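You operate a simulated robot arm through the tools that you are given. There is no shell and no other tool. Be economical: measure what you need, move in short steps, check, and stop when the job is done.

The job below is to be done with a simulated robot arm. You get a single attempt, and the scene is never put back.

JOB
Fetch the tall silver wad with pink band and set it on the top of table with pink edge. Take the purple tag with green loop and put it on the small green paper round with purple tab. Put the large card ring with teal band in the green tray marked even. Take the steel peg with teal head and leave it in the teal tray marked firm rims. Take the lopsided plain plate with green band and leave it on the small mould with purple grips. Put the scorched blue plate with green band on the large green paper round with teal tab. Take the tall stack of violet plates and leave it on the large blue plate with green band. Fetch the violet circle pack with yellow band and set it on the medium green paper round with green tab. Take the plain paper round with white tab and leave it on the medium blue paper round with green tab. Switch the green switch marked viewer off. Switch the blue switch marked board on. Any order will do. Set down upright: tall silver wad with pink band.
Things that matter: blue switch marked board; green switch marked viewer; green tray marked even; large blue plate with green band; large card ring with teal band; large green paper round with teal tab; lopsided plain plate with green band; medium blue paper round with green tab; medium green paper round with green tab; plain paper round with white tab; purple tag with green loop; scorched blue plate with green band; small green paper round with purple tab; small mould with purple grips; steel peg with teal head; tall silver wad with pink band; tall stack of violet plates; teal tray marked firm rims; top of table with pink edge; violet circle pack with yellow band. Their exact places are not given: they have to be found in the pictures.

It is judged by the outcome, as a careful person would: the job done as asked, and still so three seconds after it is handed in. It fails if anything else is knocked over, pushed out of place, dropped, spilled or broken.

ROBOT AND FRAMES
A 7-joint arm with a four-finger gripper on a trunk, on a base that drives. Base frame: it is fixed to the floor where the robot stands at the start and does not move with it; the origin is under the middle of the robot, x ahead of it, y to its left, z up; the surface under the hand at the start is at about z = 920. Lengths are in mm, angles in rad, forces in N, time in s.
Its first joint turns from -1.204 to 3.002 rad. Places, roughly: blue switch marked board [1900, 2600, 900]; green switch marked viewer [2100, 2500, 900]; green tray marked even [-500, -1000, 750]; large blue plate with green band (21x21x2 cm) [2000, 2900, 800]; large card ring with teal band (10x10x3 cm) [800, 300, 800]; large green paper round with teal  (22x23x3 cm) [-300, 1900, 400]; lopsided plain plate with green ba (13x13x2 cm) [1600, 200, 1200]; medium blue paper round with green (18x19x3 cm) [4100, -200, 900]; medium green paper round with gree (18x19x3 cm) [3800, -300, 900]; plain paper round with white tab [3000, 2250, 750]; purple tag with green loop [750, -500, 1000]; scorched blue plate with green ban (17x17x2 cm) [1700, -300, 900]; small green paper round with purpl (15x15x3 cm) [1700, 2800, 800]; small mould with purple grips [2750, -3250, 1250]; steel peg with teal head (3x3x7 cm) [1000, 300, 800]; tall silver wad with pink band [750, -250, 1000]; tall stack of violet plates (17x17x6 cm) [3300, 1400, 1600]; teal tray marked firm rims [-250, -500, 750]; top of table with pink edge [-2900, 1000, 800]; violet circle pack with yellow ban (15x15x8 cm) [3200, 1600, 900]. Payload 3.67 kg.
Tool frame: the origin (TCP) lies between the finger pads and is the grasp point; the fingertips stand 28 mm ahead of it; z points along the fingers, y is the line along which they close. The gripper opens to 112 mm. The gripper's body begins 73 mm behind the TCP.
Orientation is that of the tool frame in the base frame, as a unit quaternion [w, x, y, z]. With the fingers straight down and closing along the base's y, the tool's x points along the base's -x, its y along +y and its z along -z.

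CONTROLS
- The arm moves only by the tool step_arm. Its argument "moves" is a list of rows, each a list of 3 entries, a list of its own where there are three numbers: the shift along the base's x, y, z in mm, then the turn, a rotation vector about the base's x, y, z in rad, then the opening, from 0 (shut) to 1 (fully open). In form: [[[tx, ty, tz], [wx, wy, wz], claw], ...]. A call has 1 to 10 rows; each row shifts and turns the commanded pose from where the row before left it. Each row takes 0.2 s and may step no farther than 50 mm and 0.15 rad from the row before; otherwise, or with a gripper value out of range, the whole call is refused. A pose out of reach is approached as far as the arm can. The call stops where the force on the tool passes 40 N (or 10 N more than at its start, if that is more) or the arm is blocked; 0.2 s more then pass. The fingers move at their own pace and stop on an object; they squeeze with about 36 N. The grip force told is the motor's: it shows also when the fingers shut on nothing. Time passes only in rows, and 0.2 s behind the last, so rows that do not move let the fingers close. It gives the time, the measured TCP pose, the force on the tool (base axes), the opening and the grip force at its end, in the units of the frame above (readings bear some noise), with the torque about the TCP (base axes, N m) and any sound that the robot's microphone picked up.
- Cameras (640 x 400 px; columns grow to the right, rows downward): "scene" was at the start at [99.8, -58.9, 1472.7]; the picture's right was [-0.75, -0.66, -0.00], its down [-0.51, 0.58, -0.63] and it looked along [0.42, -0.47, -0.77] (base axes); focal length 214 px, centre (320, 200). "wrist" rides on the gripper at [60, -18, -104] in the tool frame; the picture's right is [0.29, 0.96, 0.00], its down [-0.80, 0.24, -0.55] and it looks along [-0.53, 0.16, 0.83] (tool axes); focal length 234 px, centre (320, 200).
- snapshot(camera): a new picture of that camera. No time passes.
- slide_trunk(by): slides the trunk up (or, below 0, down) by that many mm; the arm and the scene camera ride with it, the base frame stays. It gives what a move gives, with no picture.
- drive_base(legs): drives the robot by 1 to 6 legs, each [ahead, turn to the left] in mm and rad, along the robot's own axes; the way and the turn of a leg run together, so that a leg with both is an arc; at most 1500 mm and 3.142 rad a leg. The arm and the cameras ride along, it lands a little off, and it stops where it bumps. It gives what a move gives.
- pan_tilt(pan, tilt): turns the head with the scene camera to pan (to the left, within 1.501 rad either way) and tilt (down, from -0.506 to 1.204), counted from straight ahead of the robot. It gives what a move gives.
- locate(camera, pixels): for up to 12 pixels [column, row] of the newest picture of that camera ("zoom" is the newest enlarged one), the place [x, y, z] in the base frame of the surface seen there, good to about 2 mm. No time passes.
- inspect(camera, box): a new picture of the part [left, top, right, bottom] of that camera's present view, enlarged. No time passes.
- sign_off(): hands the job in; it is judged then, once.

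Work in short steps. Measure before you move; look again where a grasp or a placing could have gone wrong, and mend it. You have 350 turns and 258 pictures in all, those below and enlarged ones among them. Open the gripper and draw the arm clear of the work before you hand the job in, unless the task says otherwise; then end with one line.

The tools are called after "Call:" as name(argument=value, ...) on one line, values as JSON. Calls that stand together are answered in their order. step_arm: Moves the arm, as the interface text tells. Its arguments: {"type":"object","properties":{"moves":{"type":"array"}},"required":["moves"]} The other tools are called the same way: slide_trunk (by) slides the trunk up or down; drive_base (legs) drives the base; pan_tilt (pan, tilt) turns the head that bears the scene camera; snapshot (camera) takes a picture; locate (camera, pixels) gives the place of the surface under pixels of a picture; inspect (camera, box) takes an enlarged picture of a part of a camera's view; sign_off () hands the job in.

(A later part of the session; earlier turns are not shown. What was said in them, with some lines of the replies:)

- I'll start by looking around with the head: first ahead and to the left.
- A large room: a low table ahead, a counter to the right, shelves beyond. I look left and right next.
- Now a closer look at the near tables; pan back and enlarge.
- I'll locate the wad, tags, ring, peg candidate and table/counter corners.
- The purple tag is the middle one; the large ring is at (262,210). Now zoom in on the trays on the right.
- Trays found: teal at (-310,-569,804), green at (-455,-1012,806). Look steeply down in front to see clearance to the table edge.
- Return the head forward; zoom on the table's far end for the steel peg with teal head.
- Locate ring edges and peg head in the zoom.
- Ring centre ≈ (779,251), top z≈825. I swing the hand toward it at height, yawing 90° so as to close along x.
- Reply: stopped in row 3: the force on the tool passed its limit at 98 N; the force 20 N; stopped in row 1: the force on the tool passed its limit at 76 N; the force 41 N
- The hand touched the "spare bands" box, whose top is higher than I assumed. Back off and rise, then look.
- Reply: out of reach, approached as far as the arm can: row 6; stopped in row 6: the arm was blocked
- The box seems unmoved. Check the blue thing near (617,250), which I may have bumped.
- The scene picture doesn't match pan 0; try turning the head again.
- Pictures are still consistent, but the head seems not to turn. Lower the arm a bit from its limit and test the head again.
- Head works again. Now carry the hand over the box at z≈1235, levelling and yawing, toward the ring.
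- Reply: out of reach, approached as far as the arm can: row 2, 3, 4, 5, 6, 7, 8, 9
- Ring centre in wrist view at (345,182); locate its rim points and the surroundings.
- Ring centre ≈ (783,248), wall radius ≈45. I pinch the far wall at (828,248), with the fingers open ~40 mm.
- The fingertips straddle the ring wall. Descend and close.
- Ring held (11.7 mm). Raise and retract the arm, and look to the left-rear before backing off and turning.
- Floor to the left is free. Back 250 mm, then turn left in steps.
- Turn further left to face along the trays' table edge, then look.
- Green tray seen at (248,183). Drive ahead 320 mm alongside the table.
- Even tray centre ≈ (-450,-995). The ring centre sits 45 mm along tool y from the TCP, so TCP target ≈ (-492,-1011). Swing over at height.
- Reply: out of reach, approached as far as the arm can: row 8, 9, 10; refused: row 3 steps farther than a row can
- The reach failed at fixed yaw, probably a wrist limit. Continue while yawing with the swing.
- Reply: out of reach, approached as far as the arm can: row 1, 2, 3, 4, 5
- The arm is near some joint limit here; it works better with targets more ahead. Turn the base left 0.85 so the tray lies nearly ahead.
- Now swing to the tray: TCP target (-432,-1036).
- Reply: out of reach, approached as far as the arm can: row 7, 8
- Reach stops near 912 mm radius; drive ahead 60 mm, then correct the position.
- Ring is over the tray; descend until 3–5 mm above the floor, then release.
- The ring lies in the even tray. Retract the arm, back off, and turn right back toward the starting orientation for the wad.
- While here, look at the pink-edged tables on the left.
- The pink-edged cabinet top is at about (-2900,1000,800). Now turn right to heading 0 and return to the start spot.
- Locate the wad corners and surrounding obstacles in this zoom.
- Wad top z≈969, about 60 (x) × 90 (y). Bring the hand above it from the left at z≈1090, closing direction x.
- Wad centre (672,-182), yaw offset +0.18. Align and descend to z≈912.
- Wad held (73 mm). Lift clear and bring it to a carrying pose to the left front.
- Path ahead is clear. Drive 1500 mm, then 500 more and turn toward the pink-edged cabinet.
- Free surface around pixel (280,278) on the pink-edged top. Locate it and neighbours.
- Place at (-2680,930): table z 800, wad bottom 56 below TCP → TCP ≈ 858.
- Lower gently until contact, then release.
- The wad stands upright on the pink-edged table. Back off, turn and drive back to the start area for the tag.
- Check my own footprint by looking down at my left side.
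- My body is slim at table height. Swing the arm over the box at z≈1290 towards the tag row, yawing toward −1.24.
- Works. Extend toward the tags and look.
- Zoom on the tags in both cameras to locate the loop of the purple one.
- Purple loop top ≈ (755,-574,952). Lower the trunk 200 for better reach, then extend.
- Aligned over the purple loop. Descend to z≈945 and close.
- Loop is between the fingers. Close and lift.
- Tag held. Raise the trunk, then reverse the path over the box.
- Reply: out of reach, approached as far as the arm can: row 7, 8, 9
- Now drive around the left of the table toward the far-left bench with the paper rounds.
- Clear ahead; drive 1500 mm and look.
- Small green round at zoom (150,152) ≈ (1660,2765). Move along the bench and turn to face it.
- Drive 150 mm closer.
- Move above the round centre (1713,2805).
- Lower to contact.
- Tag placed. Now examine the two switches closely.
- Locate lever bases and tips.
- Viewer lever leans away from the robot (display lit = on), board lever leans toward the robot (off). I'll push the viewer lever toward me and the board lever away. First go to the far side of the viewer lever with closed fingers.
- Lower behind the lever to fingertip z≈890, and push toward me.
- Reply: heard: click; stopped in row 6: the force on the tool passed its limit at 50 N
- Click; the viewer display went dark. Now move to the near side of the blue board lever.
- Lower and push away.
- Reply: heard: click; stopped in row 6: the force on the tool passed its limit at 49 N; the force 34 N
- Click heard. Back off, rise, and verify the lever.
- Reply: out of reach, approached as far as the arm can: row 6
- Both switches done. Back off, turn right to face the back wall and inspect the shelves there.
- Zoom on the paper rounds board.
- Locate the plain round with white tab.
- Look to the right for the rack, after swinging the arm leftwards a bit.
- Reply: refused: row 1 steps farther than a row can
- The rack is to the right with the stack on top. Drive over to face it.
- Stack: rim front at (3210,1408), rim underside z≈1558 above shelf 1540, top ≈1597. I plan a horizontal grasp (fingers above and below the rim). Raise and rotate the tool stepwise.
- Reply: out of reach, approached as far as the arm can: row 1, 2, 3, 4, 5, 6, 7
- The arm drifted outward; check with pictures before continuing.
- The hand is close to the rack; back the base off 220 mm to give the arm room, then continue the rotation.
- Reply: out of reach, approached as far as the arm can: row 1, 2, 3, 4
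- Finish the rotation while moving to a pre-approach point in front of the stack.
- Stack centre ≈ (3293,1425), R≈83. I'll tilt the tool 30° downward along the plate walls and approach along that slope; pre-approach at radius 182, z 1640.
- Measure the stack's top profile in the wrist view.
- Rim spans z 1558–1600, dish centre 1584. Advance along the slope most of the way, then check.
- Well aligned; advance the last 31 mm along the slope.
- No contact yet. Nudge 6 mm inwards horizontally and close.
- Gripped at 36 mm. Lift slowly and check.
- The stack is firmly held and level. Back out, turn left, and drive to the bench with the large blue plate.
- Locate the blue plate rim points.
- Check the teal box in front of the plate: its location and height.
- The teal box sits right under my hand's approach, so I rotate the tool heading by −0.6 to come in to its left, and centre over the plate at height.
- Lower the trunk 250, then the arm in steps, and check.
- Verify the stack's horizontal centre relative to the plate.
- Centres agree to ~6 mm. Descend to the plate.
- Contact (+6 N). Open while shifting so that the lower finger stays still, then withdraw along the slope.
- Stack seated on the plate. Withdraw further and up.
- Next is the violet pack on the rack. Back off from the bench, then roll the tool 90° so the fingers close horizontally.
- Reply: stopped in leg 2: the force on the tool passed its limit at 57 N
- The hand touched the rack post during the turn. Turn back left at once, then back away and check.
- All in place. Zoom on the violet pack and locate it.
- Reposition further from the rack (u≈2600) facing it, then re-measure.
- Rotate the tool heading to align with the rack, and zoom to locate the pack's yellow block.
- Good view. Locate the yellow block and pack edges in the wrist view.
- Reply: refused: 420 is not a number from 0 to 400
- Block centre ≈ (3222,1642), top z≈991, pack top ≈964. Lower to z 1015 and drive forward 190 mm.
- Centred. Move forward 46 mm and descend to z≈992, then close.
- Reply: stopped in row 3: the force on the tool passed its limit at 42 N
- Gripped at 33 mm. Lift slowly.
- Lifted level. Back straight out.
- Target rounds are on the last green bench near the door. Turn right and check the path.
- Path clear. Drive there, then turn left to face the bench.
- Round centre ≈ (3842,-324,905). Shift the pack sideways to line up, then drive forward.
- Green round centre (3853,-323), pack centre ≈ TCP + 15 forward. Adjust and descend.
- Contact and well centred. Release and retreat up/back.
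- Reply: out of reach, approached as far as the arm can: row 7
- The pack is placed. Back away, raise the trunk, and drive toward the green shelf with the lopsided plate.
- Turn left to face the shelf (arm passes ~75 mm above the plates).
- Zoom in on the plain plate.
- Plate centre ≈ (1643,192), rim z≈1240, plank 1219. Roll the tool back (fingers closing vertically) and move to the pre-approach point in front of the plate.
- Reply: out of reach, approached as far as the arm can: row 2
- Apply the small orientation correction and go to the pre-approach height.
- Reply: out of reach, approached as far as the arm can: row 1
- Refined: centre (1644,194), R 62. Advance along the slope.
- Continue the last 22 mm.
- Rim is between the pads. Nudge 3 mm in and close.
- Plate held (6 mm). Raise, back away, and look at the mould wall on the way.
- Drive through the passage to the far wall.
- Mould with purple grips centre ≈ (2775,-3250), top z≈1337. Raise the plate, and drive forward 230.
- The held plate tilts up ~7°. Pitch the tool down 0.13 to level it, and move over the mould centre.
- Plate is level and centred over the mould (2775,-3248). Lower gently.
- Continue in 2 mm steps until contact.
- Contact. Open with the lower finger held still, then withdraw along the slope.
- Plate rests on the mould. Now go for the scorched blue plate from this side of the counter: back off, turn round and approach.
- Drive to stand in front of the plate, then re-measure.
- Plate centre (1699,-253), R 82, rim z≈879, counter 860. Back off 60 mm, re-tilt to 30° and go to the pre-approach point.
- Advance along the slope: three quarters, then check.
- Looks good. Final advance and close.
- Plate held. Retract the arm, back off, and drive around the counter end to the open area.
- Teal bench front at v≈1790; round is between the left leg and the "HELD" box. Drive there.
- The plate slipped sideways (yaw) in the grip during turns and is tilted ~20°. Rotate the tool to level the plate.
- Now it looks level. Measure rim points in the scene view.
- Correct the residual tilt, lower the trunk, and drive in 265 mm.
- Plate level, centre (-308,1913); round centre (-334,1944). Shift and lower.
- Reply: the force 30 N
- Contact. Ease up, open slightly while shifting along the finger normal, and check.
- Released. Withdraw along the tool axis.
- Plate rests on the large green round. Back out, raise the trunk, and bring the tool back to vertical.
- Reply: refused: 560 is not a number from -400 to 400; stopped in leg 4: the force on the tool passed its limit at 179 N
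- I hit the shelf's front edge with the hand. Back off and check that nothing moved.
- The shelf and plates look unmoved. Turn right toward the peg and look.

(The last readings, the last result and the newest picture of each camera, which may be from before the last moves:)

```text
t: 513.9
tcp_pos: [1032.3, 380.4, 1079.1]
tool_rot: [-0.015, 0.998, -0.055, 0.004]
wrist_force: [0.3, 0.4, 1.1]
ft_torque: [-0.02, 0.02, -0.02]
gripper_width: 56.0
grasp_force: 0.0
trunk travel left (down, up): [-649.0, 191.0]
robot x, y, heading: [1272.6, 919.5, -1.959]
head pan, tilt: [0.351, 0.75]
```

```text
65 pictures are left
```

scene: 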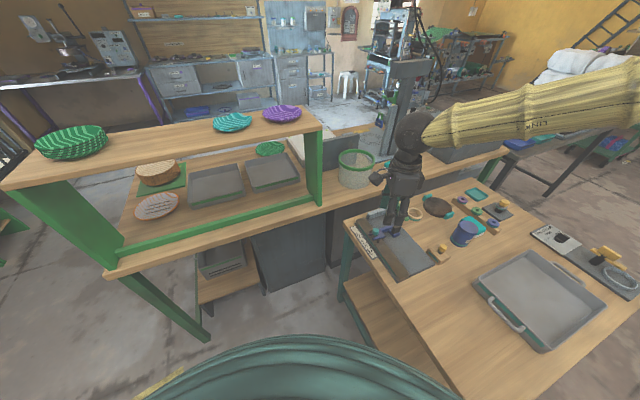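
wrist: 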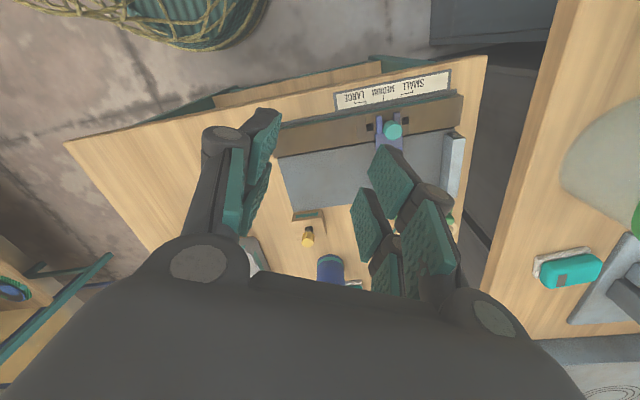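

Call:
locate(camera="scene", pixels=[[232, 123], [283, 114], [72, 142]])

Call:
inspect(camera="wrist", box=[340, 90, 450, 160])

Call:
locate(camera="zoom", pixels=[[310, 232], [265, 230], [350, 230], [310, 195], [310, 270], [230, 200], [380, 210], [250, 290], [170, 200], [350, 280]])

```text
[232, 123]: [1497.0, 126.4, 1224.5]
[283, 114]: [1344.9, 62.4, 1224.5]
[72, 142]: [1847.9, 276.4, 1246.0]
```

```text
5.71 times, centred on (395, 125) of wrist
```

zoom: 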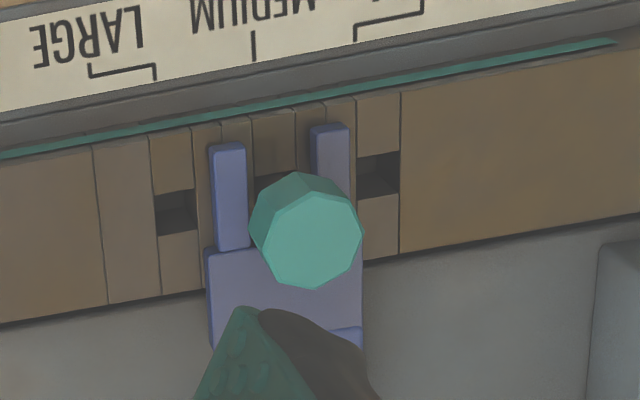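

```text
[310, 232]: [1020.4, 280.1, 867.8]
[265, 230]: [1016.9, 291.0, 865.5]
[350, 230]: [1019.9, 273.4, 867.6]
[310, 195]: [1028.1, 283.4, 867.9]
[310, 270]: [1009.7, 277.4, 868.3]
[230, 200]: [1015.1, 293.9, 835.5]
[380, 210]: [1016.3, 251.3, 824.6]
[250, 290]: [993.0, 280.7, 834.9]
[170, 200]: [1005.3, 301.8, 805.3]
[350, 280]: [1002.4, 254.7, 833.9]
```

Peg head centre ≈ (1018,280), top z 868; shelf plates unmoved. Move over the peg and descend.

Call:
step_arm(moves=[[[-5, -34, -30], [0, 0, 0], 0.6], [[-5, -34, -35], [0, 0, 0], 0.6], [[-4, -32.5, -35], [0, 0, 0], 0.6], [[0, 0, -40], [0, 0, 0], 0.6], [[0, 0, -25], [0, 0, 0], 0.6]])

Call:
snapshot(camera="wrist")

```text
t: 515.1
tcp_pos: [1018.2, 278.6, 912.9]
tool_rot: [-0.015, 0.998, -0.054, 0.004]
wrist_force: [-0.9, -0.7, -0.3]
ft_torque: [0.03, 0.0, 0.04]
gripper_width: 67.3
grasp_force: 0.0
trunk travel left (down, up): [-649.0, 191.0]
robot x, y, heading: [1272.2, 919.9, -1.957]
head pan, tilt: [0.351, 0.75]
```

```text
63 pictures are left
```

wrist: 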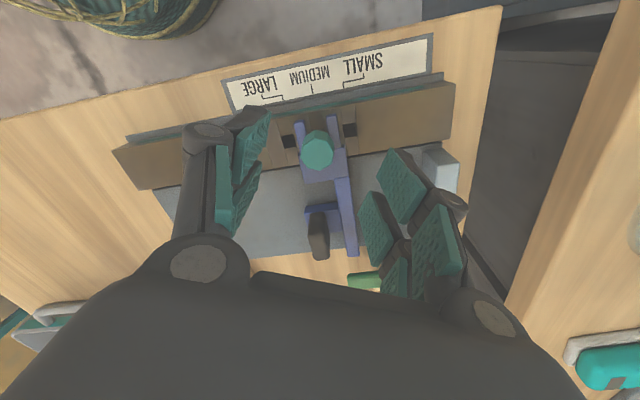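

Call:
step_arm(moves=[[[0, 0, -22], [0, 0, 0], 0.5], [[0, 0, -21], [0, 0, 0], 0.45], [[0, 0, 0], [0, 0, 0], 0], [[0, 0, 0], [0, 0, 0], 0]])

Call:
step_arm(moves=[[[0, 0, 15], [0, 0, 0], 0], [[0, 0, 20], [0, 0, 0], 0], [[0, 0, 30], [0, 0, 0], 0], [[0, 0, 40], [0, 0, 0], 0]])

Call:
snapshot(camera="wrist")

```text
t: 516.1
tcp_pos: [1016.3, 279.3, 869.9]
tool_rot: [-0.014, 0.998, -0.055, 0.003]
wrist_force: [-2.2, 1.9, -1.3]
ft_torque: [0.08, 0.1, 0.01]
gripper_width: 18.1
grasp_force: 35.8
trunk travel left (down, up): [-649.0, 191.0]
robot x, y, heading: [1270.6, 922.5, -1.958]
head pan, tilt: [0.351, 0.75]
```

```text
t: 517.1
tcp_pos: [1019.6, 280.7, 976.1]
tool_rot: [-0.015, 0.998, -0.056, 0.002]
wrist_force: [0.3, -0.3, 0.3]
ft_torque: [-0.03, 0.02, 0.0]
gripper_width: 18.1
grasp_force: 36.4
trunk travel left (down, up): [-649.0, 191.0]
robot x, y, heading: [1271.9, 920.2, -1.962]
head pan, tilt: [0.351, 0.75]
```

```text
62 pictures are left
```

wrist: 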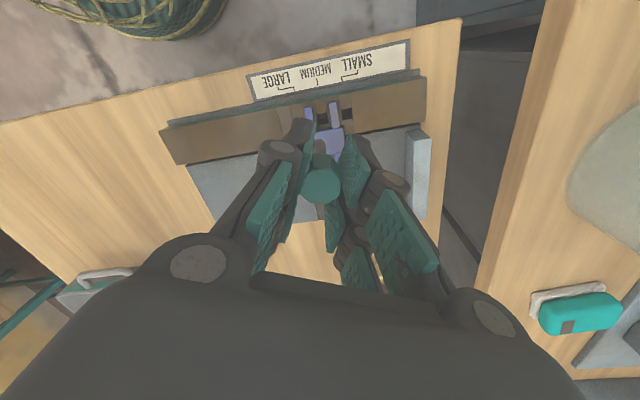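

Peg held. Raise it and drive around the table to the teal tray.

Call:
step_arm(moves=[[[0, 0, 40], [0, 0, 0], 0], [[0, 0, 40], [0, 0, 0], 0]])

Call:
drive_base(legs=[[-400, 0], [0, -0.856], [1075, 0], [1075, 0], [0, 1.571], [450, 0]])

Call:
pan_tilt(pan=0.1, tilt=0.8)

Call:
snapshot(camera="scene")

```text
t: 517.7
tcp_pos: [1019.2, 278.8, 1057.0]
tool_rot: [-0.015, 0.998, -0.054, 0.002]
wrist_force: [0.2, -0.5, -0.2]
ft_torque: [-0.01, 0.04, -0.03]
gripper_width: 17.8
grasp_force: 35.7
trunk travel left (down, up): [-649.0, 191.0]
robot x, y, heading: [1274.2, 924.1, -1.955]
head pan, tilt: [0.351, 0.75]
```

```text
t: 526.0
tcp_pos: [119.6, 805.8, 1054.6]
tool_rot: [-0.02, 0.89, -0.455, 0.001]
wrist_force: [-0.4, 0.7, -2.0]
ft_torque: [-0.01, -0.09, -0.01]
gripper_width: 17.7
grasp_force: 35.7
trunk travel left (down, up): [-649.0, 191.0]
robot x, y, heading: [751.7, 1074.0, -2.632]
head pan, tilt: [0.351, 0.75]
stopped in leg 3: the robot was blocked; the commanded pose is now the measured one
```

```text
t: 526.7
tcp_pos: [117.5, 812.6, 1057.6]
tool_rot: [-0.017, 0.891, -0.454, 0.003]
wrist_force: [-0.1, 0.1, -0.2]
ft_torque: [-0.01, 0.04, -0.01]
gripper_width: 17.8
grasp_force: 35.9
trunk travel left (down, up): [-649.0, 191.0]
robot x, y, heading: [754.8, 1071.7, -2.629]
head pan, tilt: [0.099, 0.799]
```

```text
61 pictures are left
```

scene: 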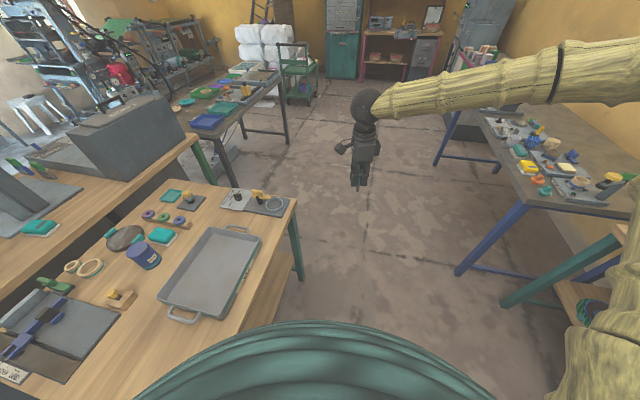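

The base bumped, probably the table's far-left leg. Check whether the table shifted.

Call:
locate(camera="scene", pixels=[[293, 200], [200, 190], [255, 190], [250, 235], [180, 318], [91, 267]])

Call:
drive_base(legs=[[-100, 0]])

```text
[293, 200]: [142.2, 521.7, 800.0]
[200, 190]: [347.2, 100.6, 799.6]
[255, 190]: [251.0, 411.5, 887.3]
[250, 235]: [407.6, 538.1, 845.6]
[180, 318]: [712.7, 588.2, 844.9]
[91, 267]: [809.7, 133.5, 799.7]
```

```text
t: 527.9
tcp_pos: [203.0, 864.5, 1056.5]
tool_rot: [-0.015, 0.889, -0.457, 0.004]
wrist_force: [-0.5, 1.4, -0.2]
ft_torque: [-0.12, -0.05, -0.01]
gripper_width: 17.7
grasp_force: 35.6
trunk travel left (down, up): [-649.0, 191.0]
robot x, y, heading: [839.4, 1123.0, -2.634]
head pan, tilt: [0.099, 0.799]
```

Table is in place. Steer wider around it.

Call:
drive_base(legs=[[0, -0.35], [750, 0], [730, 0], [0, 1.66], [780, 0]])

Call:
snapshot(camera="scene")

```text
t: 544.4
tcp_pos: [-413.6, -538.6, 1056.7]
tool_rot: [-0.015, 0.986, 0.167, -0.01]
wrist_force: [0.4, -0.1, -2.1]
ft_torque: [0.03, 0.0, 0.01]
gripper_width: 18.1
grasp_force: 35.6
trunk travel left (down, up): [-649.0, 191.0]
robot x, y, heading: [-486.2, 144.2, -1.347]
head pan, tilt: [0.099, 0.799]
```

```text
60 pictures are left
```

scene: 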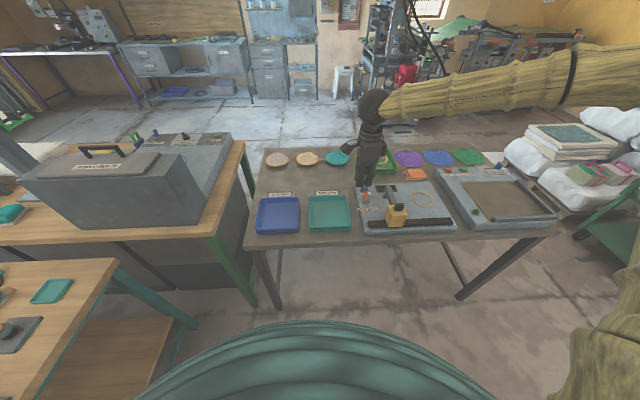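

Call:
locate(camera="scene", pixels=[[328, 212], [308, 230], [350, 228], [312, 197], [347, 197]])

Call:
step_arm(moves=[[[30, -10, -20], [0, 0, 0], 0], [[30, -10, -30], [0, 0, 0], 0], [[30, -5, -30], [0, 0, 0], 0], [[28, -5, -30], [0, 0, 0], 0]])

Call:
snapshot(camera="wrist")

```text
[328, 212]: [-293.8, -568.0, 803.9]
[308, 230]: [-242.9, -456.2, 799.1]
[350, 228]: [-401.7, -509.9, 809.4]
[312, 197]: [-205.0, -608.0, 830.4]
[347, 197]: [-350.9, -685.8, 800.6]
```

```text
t: 545.4
tcp_pos: [-293.3, -565.4, 946.3]
tool_rot: [-0.016, 0.986, 0.164, -0.008]
wrist_force: [-0.8, -0.5, 0.2]
ft_torque: [0.04, 0.02, 0.0]
gripper_width: 17.7
grasp_force: 36.2
trunk travel left (down, up): [-649.0, 191.0]
robot x, y, heading: [-482.6, 144.7, -1.351]
head pan, tilt: [0.099, 0.799]
```

```text
59 pictures are left
```

wrist: 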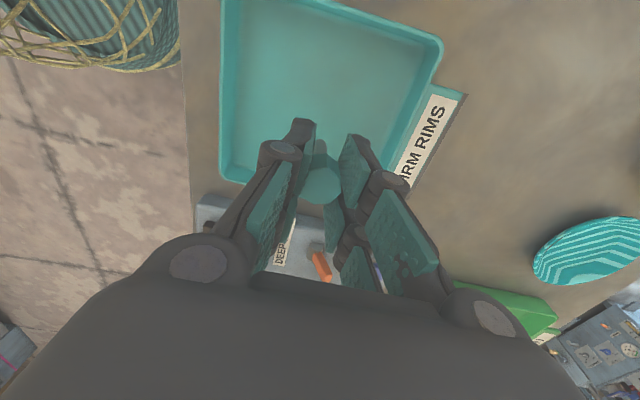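

Centred over the tray. Lower to the tray floor.

Call:
step_arm(moves=[[[0, 0, -30], [0, 0, 0], 0], [[0, 0, -25], [0, 0, 0], 0], [[0, 0, -8], [0, 0, 0], 0], [[0, 0, -4], [0, 0, 0], 0]])

Call:
step_arm(moves=[[[0, 0, -3], [0, 0, 0], 0], [[0, 0, -3], [0, 0, 0], 0]])

Call:
inspect(camera="scene", box=[280, 150, 400, 240])

```text
t: 546.4
tcp_pos: [-294.7, -568.1, 879.1]
tool_rot: [-0.015, 0.986, 0.165, -0.009]
wrist_force: [0.6, -1.3, -0.3]
ft_torque: [0.01, 0.02, -0.01]
gripper_width: 17.4
grasp_force: 35.8
trunk travel left (down, up): [-649.0, 191.0]
robot x, y, heading: [-486.8, 141.6, -1.349]
head pan, tilt: [0.099, 0.799]
```

```text
t: 547.0
tcp_pos: [-295.3, -568.8, 873.6]
tool_rot: [-0.015, 0.986, 0.166, -0.009]
wrist_force: [-0.2, -1.3, 0.6]
ft_torque: [0.0, -0.02, -0.02]
gripper_width: 17.5
grasp_force: 35.6
trunk travel left (down, up): [-649.0, 191.0]
robot x, y, heading: [-484.4, 143.8, -1.354]
head pan, tilt: [0.099, 0.799]
```

```text
4.44 times, centred on (340, 195) of scene
```

zoom: 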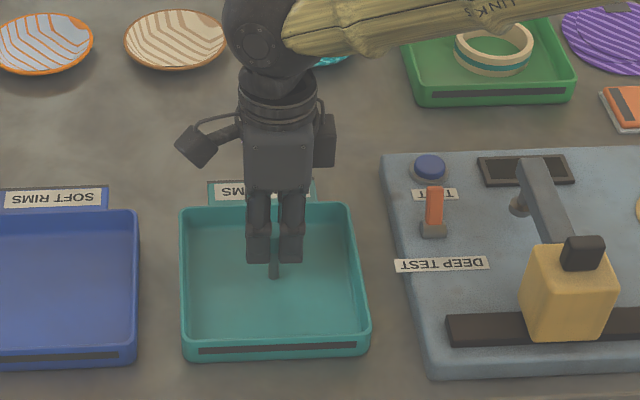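

Call:
step_arm(moves=[[[0, 0, -3], [0, 0, 0], 0], [[0, 0, -3], [0, 0, 0], 0], [[0, 0, -3], [0, 0, 0], 0], [[0, 0, -3], [0, 0, 0], 0]])

```text
t: 548.0
tcp_pos: [-294.6, -568.5, 863.7]
tool_rot: [-0.013, 0.986, 0.166, -0.008]
wrist_force: [-1.8, -1.7, 32.7]
ft_torque: [-0.08, 0.11, -0.03]
gripper_width: 17.7
grasp_force: 35.8
trunk travel left (down, up): [-649.0, 191.0]
robot x, y, heading: [-484.9, 143.5, -1.353]
head pan, tilt: [0.099, 0.799]
```

Contact. Release and rise.

Call:
step_arm(moves=[[[0, 0, 1.5], [0, 0, 0], 0], [[0, 0, 0], [0, 0, 0], 0.4], [[0, 0, 0], [0, 0, 0], 0.5], [[0, 0, 40], [0, 0, 0], 0.5], [[0, 0, 45], [0, 0, 0], 0.5], [[0, 0, 45], [0, 0, 0], 0.5], [[0, 0, 45], [0, 0, 0], 0.5]])

Call:
inspect(camera="scene", box=[280, 150, 400, 240])

```text
t: 549.6
tcp_pos: [-295.8, -566.0, 1038.2]
tool_rot: [-0.014, 0.986, 0.166, -0.009]
wrist_force: [-0.1, -0.4, -0.3]
ft_torque: [-0.01, 0.04, 0.03]
gripper_width: 56.0
grasp_force: 0.0
trunk travel left (down, up): [-649.0, 191.0]
robot x, y, heading: [-483.7, 145.6, -1.353]
head pan, tilt: [0.099, 0.799]
```

```text
4.44 times, centred on (340, 195) of scene
```

zoom: 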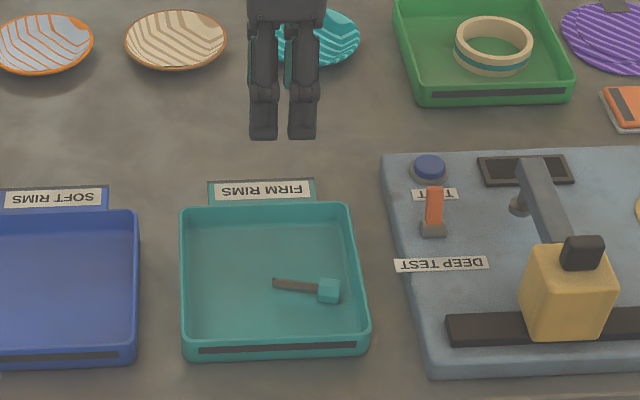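

Peg in the firm-rims tray. Now the last item: drive to the paper-rounds bench.

Call:
drive_base(legs=[[-560, 0], [0, 1.77], [1500, 0], [1250, 0]])

Call:
pan_tilt(pan=0.3, tilt=0.6)

Call:
snapshot(camera="scene")

```text
t: 570.1
tcp_pos: [2678.1, 1942.7, 1037.4]
tool_rot: [-0.004, 0.535, 0.845, -0.017]
wrist_force: [0.9, 0.2, 0.8]
ft_torque: [-0.02, 0.02, -0.01]
gripper_width: 56.2
grasp_force: 0.1
trunk travel left (down, up): [-649.0, 191.0]
robot x, y, heading: [1996.8, 1674.8, 0.331]
head pan, tilt: [0.099, 0.799]
```

```text
t: 570.8
tcp_pos: [2678.8, 1943.6, 1038.1]
tool_rot: [-0.003, 0.534, 0.846, -0.016]
wrist_force: [-0.6, -0.5, 0.0]
ft_torque: [0.0, 0.0, 0.01]
gripper_width: 56.1
grasp_force: 0.0
trunk travel left (down, up): [-649.0, 191.0]
robot x, y, heading: [1990.8, 1680.2, 0.334]
head pan, tilt: [0.3, 0.6]
```

```text
56 pictures are left
```

scene: 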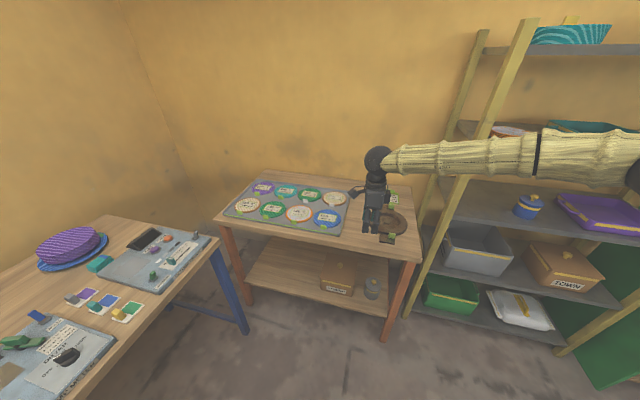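

Drive 330 forward, then yaw the tool to close across the tab and move above it.

Call:
drive_base(legs=[[320, 0]])

Call:
step_arm(moves=[[[-5, 15, 0], [0.024, -0.022, 0.14], 0.5], [[-5, 15, 0], [0, 0, 0.147], 0.5], [[-5, 15, 0], [0, 0, 0.147], 0.5], [[-5, 15, 0], [0, 0, 0.147], 0.5], [[-5, 15, 0], [0, 0, 0.147], 0.5], [[-5, 15, 0], [0, 0, 0.147], 0.5], [[-5, 15, 0], [0, 0, 0.147], 0.5], [[-5, 15, 0], [0, 0, 0.147], 0.5], [[-5, 15, 0], [0, 0, 0.147], 0.5], [[-5, 15, 0], [0, 0, 0.14], 0.5]])

Call:
snapshot(camera="wrist")

```text
t: 572.9
tcp_pos: [2967.2, 2053.0, 1038.1]
tool_rot: [-0.003, 0.53, 0.848, -0.018]
wrist_force: [1.0, 0.3, 0.2]
ft_torque: [-0.05, 0.01, 0.01]
gripper_width: 56.2
grasp_force: 0.0
trunk travel left (down, up): [-649.0, 191.0]
robot x, y, heading: [2283.6, 1779.4, 0.346]
head pan, tilt: [0.3, 0.6]
```

```text
t: 575.1
tcp_pos: [2916.6, 2202.2, 1038.4]
tool_rot: [0.0, -0.169, 0.986, -0.001]
wrist_force: [0.2, -0.2, -0.5]
ft_torque: [-0.01, -0.02, 0.02]
gripper_width: 55.8
grasp_force: 0.1
trunk travel left (down, up): [-649.0, 191.0]
robot x, y, heading: [2282.6, 1778.7, 0.342]
head pan, tilt: [0.3, 0.6]
```

```text
55 pictures are left
```

wrist: 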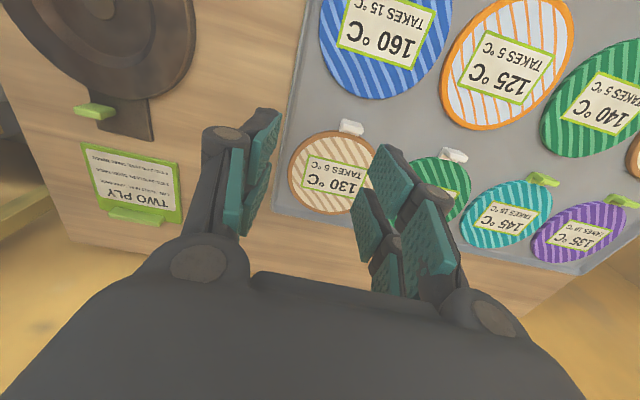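

Call:
inspect(camera="wrist", box=[270, 100, 410, 220])

Call:
locate(camera="zoom", pixels=[[365, 118], [335, 110], [400, 122], [365, 135], [362, 95], [260, 240], [115, 240], [260, 130], [260, 355], [430, 250], [330, 60]])

```text
3.33 times, centred on (340, 160) of wrist
```

zoom: 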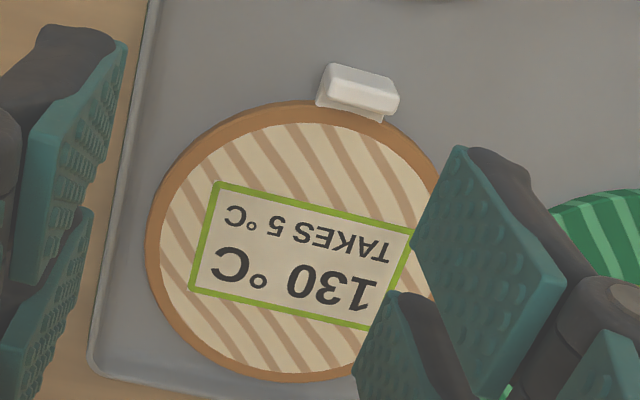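

```text
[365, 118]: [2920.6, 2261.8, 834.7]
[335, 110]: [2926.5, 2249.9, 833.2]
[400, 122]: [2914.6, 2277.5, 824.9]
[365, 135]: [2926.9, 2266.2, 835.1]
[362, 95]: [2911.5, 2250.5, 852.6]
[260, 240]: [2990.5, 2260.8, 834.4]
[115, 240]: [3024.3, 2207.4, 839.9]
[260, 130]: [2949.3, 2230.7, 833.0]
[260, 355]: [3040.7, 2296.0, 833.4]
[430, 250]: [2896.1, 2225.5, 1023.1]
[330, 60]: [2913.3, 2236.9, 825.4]
```

Tab centre ≈ (2910,2249), top z≈852. Move over and descend to z 857, then close.

Call:
step_arm(moves=[[[-4, 24, -20], [0, 0, 0], 0.5], [[-3, 23, -35], [0, 0, 0], 0.5], [[0, 0, -45], [0, 0, 0], 0.5], [[0, 0, -35], [0, 0, 0], 0.45]])

Call:
inspect(camera="wrist", box=[200, 50, 440, 220])

```text
t: 576.1
tcp_pos: [2907.4, 2253.1, 903.1]
tool_rot: [0.002, -0.169, 0.986, 0.001]
wrist_force: [-0.8, 0.2, 0.0]
ft_torque: [-0.02, 0.02, -0.01]
gripper_width: 50.4
grasp_force: 0.0
trunk travel left (down, up): [-649.0, 191.0]
robot x, y, heading: [2280.3, 1780.7, 0.34]
head pan, tilt: [0.3, 0.6]
```

```text
2.35 times, centred on (320, 135) of wrist
```

zoom: 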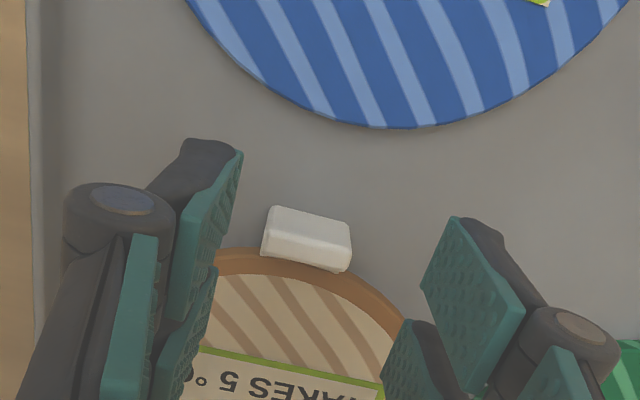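

Call:
locate(camera="zoom", pixels=[[310, 222], [268, 225], [350, 240], [305, 255], [275, 208], [345, 222]])

```text
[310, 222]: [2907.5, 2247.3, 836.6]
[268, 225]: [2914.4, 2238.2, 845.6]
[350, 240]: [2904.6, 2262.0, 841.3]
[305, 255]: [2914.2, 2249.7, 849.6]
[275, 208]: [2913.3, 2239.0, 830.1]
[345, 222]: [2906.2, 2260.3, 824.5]
```

Call:
step_arm(moves=[[[2, -3, -20], [0, 0, 0], 0.4], [[0, 0, -20], [0, 0, 0], 0.4], [[0, 0, -6], [0, 0, 0], 0.4], [[0, 0, 0], [0, 0, 0], 0], [[0, 0, 0], [0, 0, 0], 0]])

Call:
step_arm(moves=[[[0, 0, 8], [0, 0, 0], 0], [[0, 0, 15], [0, 0, 0], 0], [[0, 0, 25], [0, 0, 0], 0]])

Call:
snapshot(camera="wrist")

```text
t: 577.3
tcp_pos: [2906.3, 2248.3, 860.8]
tool_rot: [0.004, -0.168, 0.986, 0.002]
wrist_force: [1.6, 5.5, 34.4]
ft_torque: [0.41, -0.5, 0.1]
gripper_width: 26.9
grasp_force: 36.2
trunk travel left (down, up): [-649.0, 191.0]
robot x, y, heading: [2284.2, 1780.1, 0.346]
head pan, tilt: [0.3, 0.6]
```

```text
t: 578.1
tcp_pos: [2911.2, 2248.4, 905.0]
tool_rot: [0.0, -0.169, 0.986, -0.001]
wrist_force: [0.3, 0.1, -0.8]
ft_torque: [0.0, 0.02, 0.01]
gripper_width: 26.9
grasp_force: 36.1
trunk travel left (down, up): [-649.0, 191.0]
robot x, y, heading: [2283.8, 1782.8, 0.336]
head pan, tilt: [0.3, 0.6]
```

```text
52 pictures are left
```

wrist: 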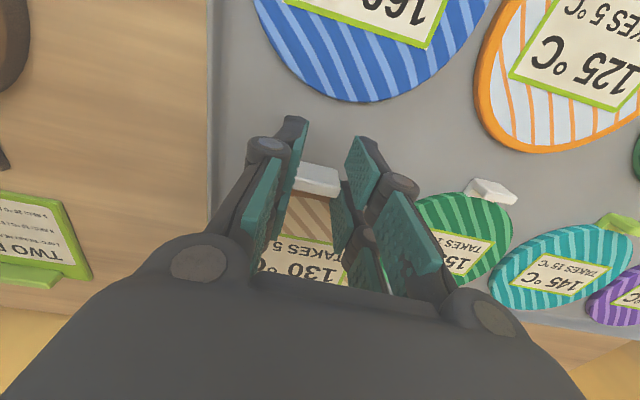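

Disc lifted by its tab. Raise, back off, and drive to the green bench by the door.

Call:
step_arm(moves=[[[0, 0, 45], [0, 0, 0], 0], [[0, 0, 45], [0, 0, 0], 0], [[0, 0, 45], [0, 0, 0], 0], [[0, 0, 45], [0, 0, 0], 0]])

Call:
drive_base(legs=[[-400, 0], [0, -1.534], [1230, 0], [1225, 0], [0, 1.53]])

Call:
pan_tilt(pan=0.1, tilt=0.55)

Call:
snapshot(camera="scene")

```text
t: 579.1
tcp_pos: [2909.9, 2247.4, 1084.3]
tool_rot: [0.002, -0.168, 0.986, 0.0]
wrist_force: [0.0, -0.6, 0.9]
ft_torque: [0.0, -0.03, 0.01]
gripper_width: 26.7
grasp_force: 35.8
trunk travel left (down, up): [-649.0, 191.0]
robot x, y, heading: [2279.4, 1781.3, 0.341]
head pan, tilt: [0.3, 0.6]
```

```text
t: 600.6
tcp_pos: [3509.7, -82.2, 1083.6]
tool_rot: [0.001, -0.202, 0.979, -0.001]
wrist_force: [0.2, -0.5, -0.5]
ft_torque: [-0.02, 0.01, -0.01]
gripper_width: 26.8
grasp_force: 36.5
trunk travel left (down, up): [-649.0, 191.0]
robot x, y, heading: [2917.8, -591.8, 0.406]
head pan, tilt: [0.3, 0.6]
```

```text
t: 601.3
tcp_pos: [3509.0, -82.5, 1084.1]
tool_rot: [0.002, -0.202, 0.979, -0.001]
wrist_force: [0.5, 0.5, -0.4]
ft_torque: [0.0, 0.06, 0.01]
gripper_width: 26.6
grasp_force: 35.9
trunk travel left (down, up): [-649.0, 191.0]
robot x, y, heading: [2915.3, -593.6, 0.408]
head pan, tilt: [0.099, 0.55]
```

```text
51 pictures are left
```

scene: 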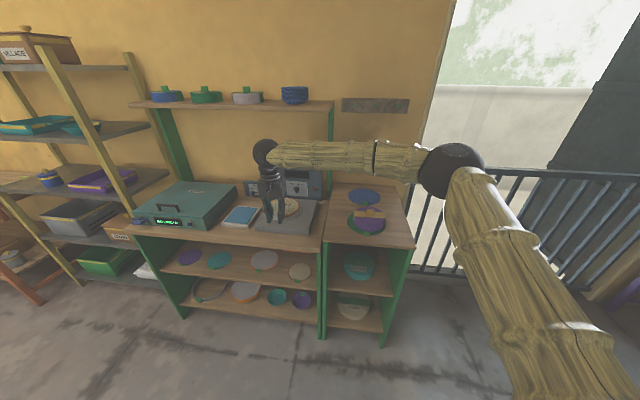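

Call:
inspect(camera="scene", box=[320, 170, 420, 250])

Call:
locate(camera="zoom", pixels=[[180, 165], [380, 165], [280, 130], [280, 165], [220, 200], [340, 205], [230, 135], [340, 135], [280, 250], [310, 215], [430, 160]])

```text
5.00 times, centred on (370, 210) of scene
```

zoom: 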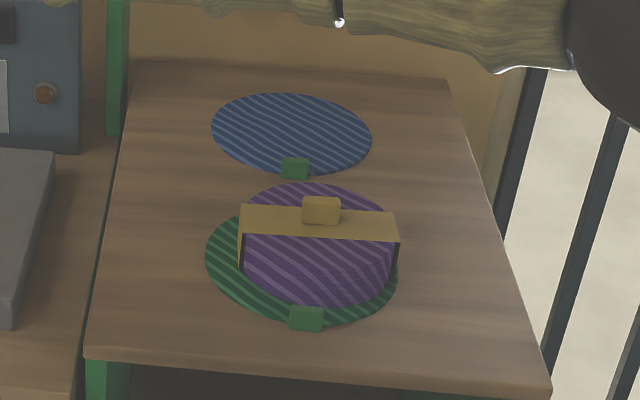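

```text
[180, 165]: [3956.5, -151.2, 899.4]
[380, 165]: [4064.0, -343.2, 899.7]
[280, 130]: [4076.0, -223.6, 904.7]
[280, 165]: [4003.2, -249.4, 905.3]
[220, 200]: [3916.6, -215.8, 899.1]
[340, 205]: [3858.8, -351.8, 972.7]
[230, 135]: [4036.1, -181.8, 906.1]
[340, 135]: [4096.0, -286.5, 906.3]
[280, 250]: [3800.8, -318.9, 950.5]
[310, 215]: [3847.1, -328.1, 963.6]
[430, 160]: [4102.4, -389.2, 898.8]
```

Call:
locate(camera="zoom", pixels=[[291, 133], [214, 130], [369, 137], [290, 96], [265, 168], [330, 168], [294, 168], [230, 108], [350, 110]])

```text
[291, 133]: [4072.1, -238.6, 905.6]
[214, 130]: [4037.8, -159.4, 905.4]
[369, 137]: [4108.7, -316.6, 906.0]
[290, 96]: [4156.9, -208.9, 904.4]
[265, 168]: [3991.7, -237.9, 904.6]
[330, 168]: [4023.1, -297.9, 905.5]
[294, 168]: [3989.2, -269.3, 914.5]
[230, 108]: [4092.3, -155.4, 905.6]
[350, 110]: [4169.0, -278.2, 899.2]
```

Blue round centre (4075,-236), its tab toward me at (3989,-269). I yaw the disc +0.75 so the tabs don't clash: swing right at height, then drive in.

Call:
step_arm(moves=[[[14, -41, 0], [0, 0, 0.107], 0], [[14, -41, 0], [0, 0, 0.107], 0], [[14, -41, 0], [0, 0, 0.107], 0], [[14, -41, 0], [0, 0, 0.107], 0], [[14, -41, 0], [0, 0, 0.107], 0], [[14, -41, 0], [0, 0, 0.107], 0], [[14, -41, 0], [0, 0, 0.107], 0]])

Call:
drive_base(legs=[[380, -0.06]])

Call:
snapshot(camera="scene")

Call:
snapshot(camera="wrist")

```text
t: 602.9
tcp_pos: [3608.0, -373.9, 1083.6]
tool_rot: [0.001, -0.548, 0.837, 0.001]
wrist_force: [0.0, -0.5, 0.6]
ft_torque: [0.03, 0.03, 0.02]
gripper_width: 26.6
grasp_force: 35.7
trunk travel left (down, up): [-649.0, 191.0]
robot x, y, heading: [2911.7, -590.4, 0.413]
head pan, tilt: [0.099, 0.55]
```

```text
t: 605.4
tcp_pos: [3978.7, -275.6, 1082.1]
tool_rot: [0.001, -0.518, 0.855, 0.001]
wrist_force: [-0.2, -0.6, -0.6]
ft_torque: [-0.01, 0.04, -0.01]
gripper_width: 26.9
grasp_force: 35.6
trunk travel left (down, up): [-649.0, 191.0]
robot x, y, heading: [3276.2, -443.8, 0.352]
head pan, tilt: [0.099, 0.55]
```

```text
49 pictures are left
```

scene: 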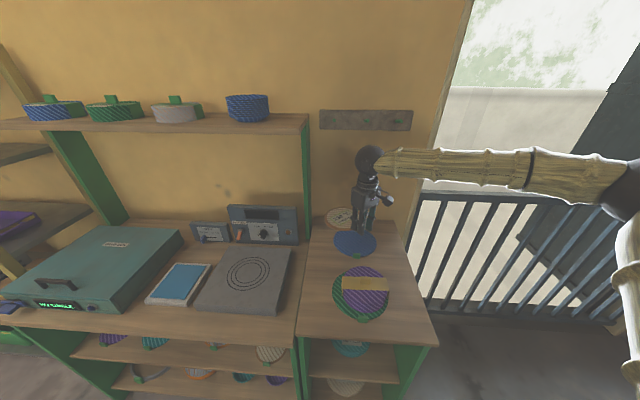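

```text
48 pictures are left
```

wrist: 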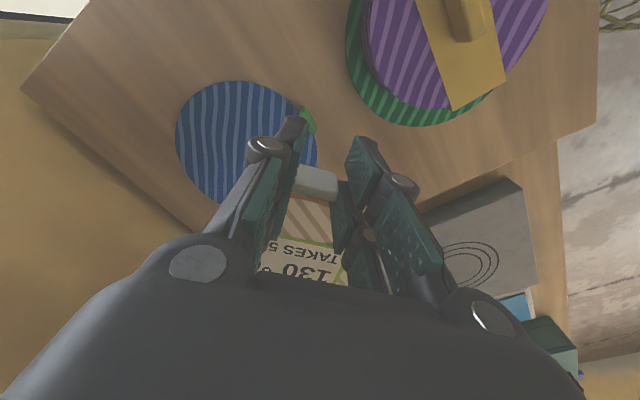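

Call:
inspect(camera="scene", box=[310, 185, 420, 265])

Call:
locate(camera="zoom", pixels=[[100, 175], [215, 130], [120, 225], [170, 125], [140, 140], [235, 160], [170, 180], [150, 280], [390, 320], [270, 410]])

```text
5.00 times, centred on (365, 225) of scene
```

zoom: 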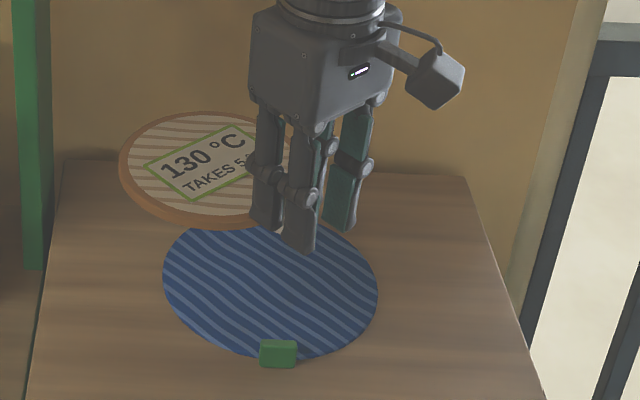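

```text
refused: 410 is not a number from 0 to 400
```

Call:
locate(camera="zoom", pixels=[[125, 175], [165, 125], [210, 115], [145, 205], [190, 222], [255, 130], [205, 168], [168, 290], [372, 300], [278, 340], [190, 325], [340, 340]])

```text
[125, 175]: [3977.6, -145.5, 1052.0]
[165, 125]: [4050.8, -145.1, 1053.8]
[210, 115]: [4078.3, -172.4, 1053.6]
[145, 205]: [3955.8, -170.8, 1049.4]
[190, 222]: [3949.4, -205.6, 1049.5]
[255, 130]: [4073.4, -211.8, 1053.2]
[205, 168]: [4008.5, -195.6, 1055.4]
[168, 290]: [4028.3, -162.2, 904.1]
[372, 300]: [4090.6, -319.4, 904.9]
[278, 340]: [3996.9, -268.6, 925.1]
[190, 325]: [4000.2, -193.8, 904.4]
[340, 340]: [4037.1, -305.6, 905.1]
```

Disc centre (4014,-198); shift to put it over (4075,-236), then descend.

Call:
step_arm(moves=[[[31, -19, 0], [0, 0, 0], 0], [[30, -19, -20], [0, 0, 0], 0], [[0, 0, -40], [0, 0, 0], 0], [[0, 0, -40], [0, 0, 0], 0], [[0, 0, -20], [0, 0, 0], 0]])

Call:
inspect(camera="scene", box=[310, 185, 420, 265])

Call:
locate(camera="zoom", pixels=[[170, 225], [230, 185], [190, 260], [240, 275], [275, 275], [290, 190]])

```text
t: 606.6
tcp_pos: [4040.0, -313.4, 964.3]
tool_rot: [0.002, -0.519, 0.855, 0.001]
wrist_force: [-0.6, -1.2, -1.0]
ft_torque: [-0.04, 0.0, 0.02]
gripper_width: 26.7
grasp_force: 36.0
trunk travel left (down, up): [-649.0, 191.0]
robot x, y, heading: [3272.8, -449.2, 0.343]
head pan, tilt: [0.099, 0.55]
```

```text
5.00 times, centred on (365, 225) of scene
```

zoom: 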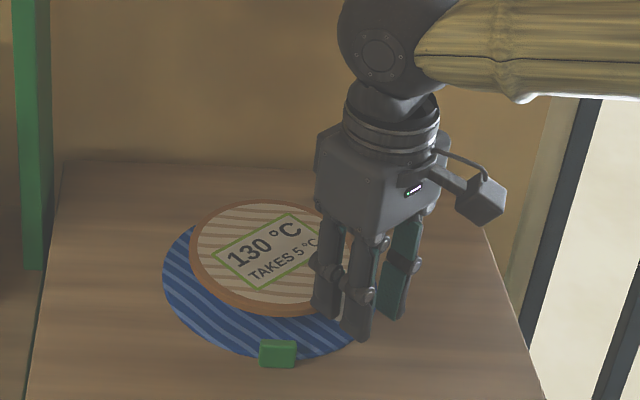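

```text
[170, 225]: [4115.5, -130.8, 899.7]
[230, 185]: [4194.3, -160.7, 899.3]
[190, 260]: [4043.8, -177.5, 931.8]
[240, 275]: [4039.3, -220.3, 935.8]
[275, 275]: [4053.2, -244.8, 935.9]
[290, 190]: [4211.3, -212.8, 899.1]
```

Call:
step_arm(moves=[[[0, 0, -12], [0, 0, 0], 0], [[0, 0, -4], [0, 0, 0], 0], [[0, 0, -2], [0, 0, 0], 0], [[0, 0, -2], [0, 0, 0], 0]])

Call:
inspect(camera="scene", box=[310, 185, 420, 265])

```text
t: 607.6
tcp_pos: [4039.7, -313.4, 943.5]
tool_rot: [0.001, -0.519, 0.855, 0.001]
wrist_force: [0.6, 0.1, 0.7]
ft_torque: [-0.01, -0.03, 0.01]
gripper_width: 26.7
grasp_force: 36.2
trunk travel left (down, up): [-649.0, 191.0]
robot x, y, heading: [3272.3, -452.9, 0.344]
head pan, tilt: [0.099, 0.55]
```

```text
5.00 times, centred on (365, 225) of scene
```

zoom: 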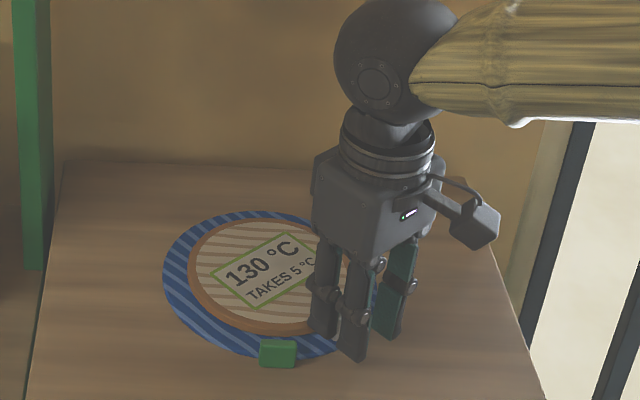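

Centred on the blue round. Lower to contact and release.

Call:
step_arm(moves=[[[0, 0, -2], [0, 0, 0], 0], [[0, 0, -2], [0, 0, 0], 0]])

Call:
step_arm(moves=[[[0, 0, 0], [0, 0, 0], 0.45], [[0, 0, 0], [0, 0, 0], 0.45], [[0, 0, 30], [0, 0, 0], 0.45], [[0, 0, 45], [0, 0, 0], 0.45], [[0, 0, 45], [0, 0, 0], 0.45], [[-20, 0, 45], [0, 0, 0], 0.45]])

Call:
inspect(camera="scene", box=[310, 185, 420, 325])

```text
t: 608.2
tcp_pos: [4039.6, -313.2, 940.6]
tool_rot: [0.003, -0.518, 0.855, 0.0]
wrist_force: [-0.2, -0.9, 15.0]
ft_torque: [0.74, -0.27, -0.04]
gripper_width: 26.4
grasp_force: 36.1
trunk travel left (down, up): [-649.0, 191.0]
robot x, y, heading: [3273.2, -448.6, 0.347]
head pan, tilt: [0.099, 0.55]
```

```text
t: 609.6
tcp_pos: [4018.5, -311.3, 1107.8]
tool_rot: [0.002, -0.519, 0.855, 0.0]
wrist_force: [0.8, 0.4, -0.2]
ft_torque: [0.03, -0.08, -0.03]
gripper_width: 50.2
grasp_force: 0.0
trunk travel left (down, up): [-649.0, 191.0]
robot x, y, heading: [3271.5, -448.9, 0.341]
head pan, tilt: [0.099, 0.55]
```

```text
2.86 times, centred on (365, 255) of scene
```

zoom: 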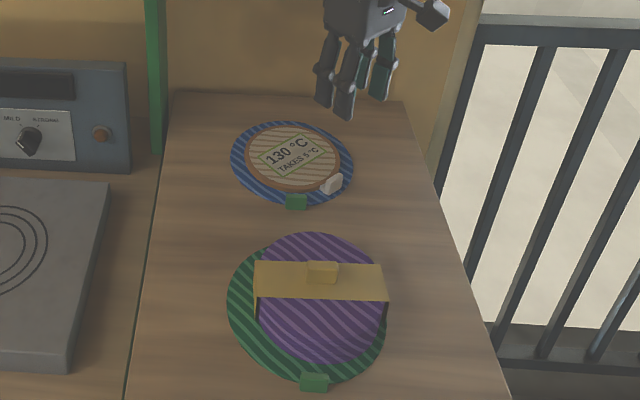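

All placed. Draw clear and hand in.

Call:
drive_base(legs=[[-350, 0]])

Call:
snapshot(camera="scene")

```text
t: 611.8
tcp_pos: [3696.4, -426.7, 1107.3]
tool_rot: [0.002, -0.52, 0.854, 0.0]
wrist_force: [-0.1, 0.0, -0.4]
ft_torque: [0.01, -0.02, 0.02]
gripper_width: 50.1
grasp_force: 0.0
trunk travel left (down, up): [-649.0, 191.0]
robot x, y, heading: [2951.5, -568.7, 0.348]
head pan, tilt: [0.099, 0.55]
```

```text
43 pictures are left
```

scene: 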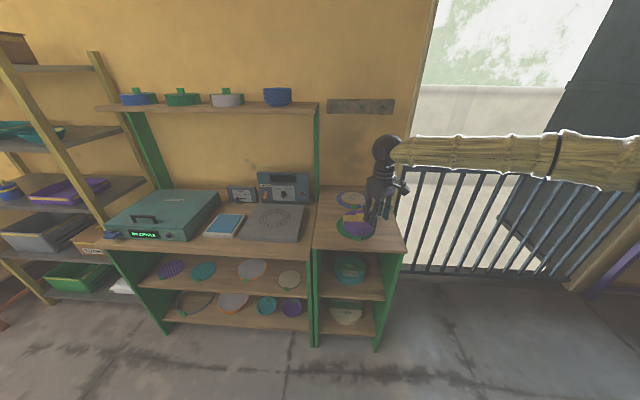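

Everything is in place, the gripper is open and the arm is clear of the work; hand in.

Call:
sign_off()

```text
The job is handed in.
```

I moved all nine items to their places, switched the viewer off and the board on, and handed the job in. The arm bumped the spare bands box, the rack post, the green shelf and a table on the way; I saw no shift afterwards.
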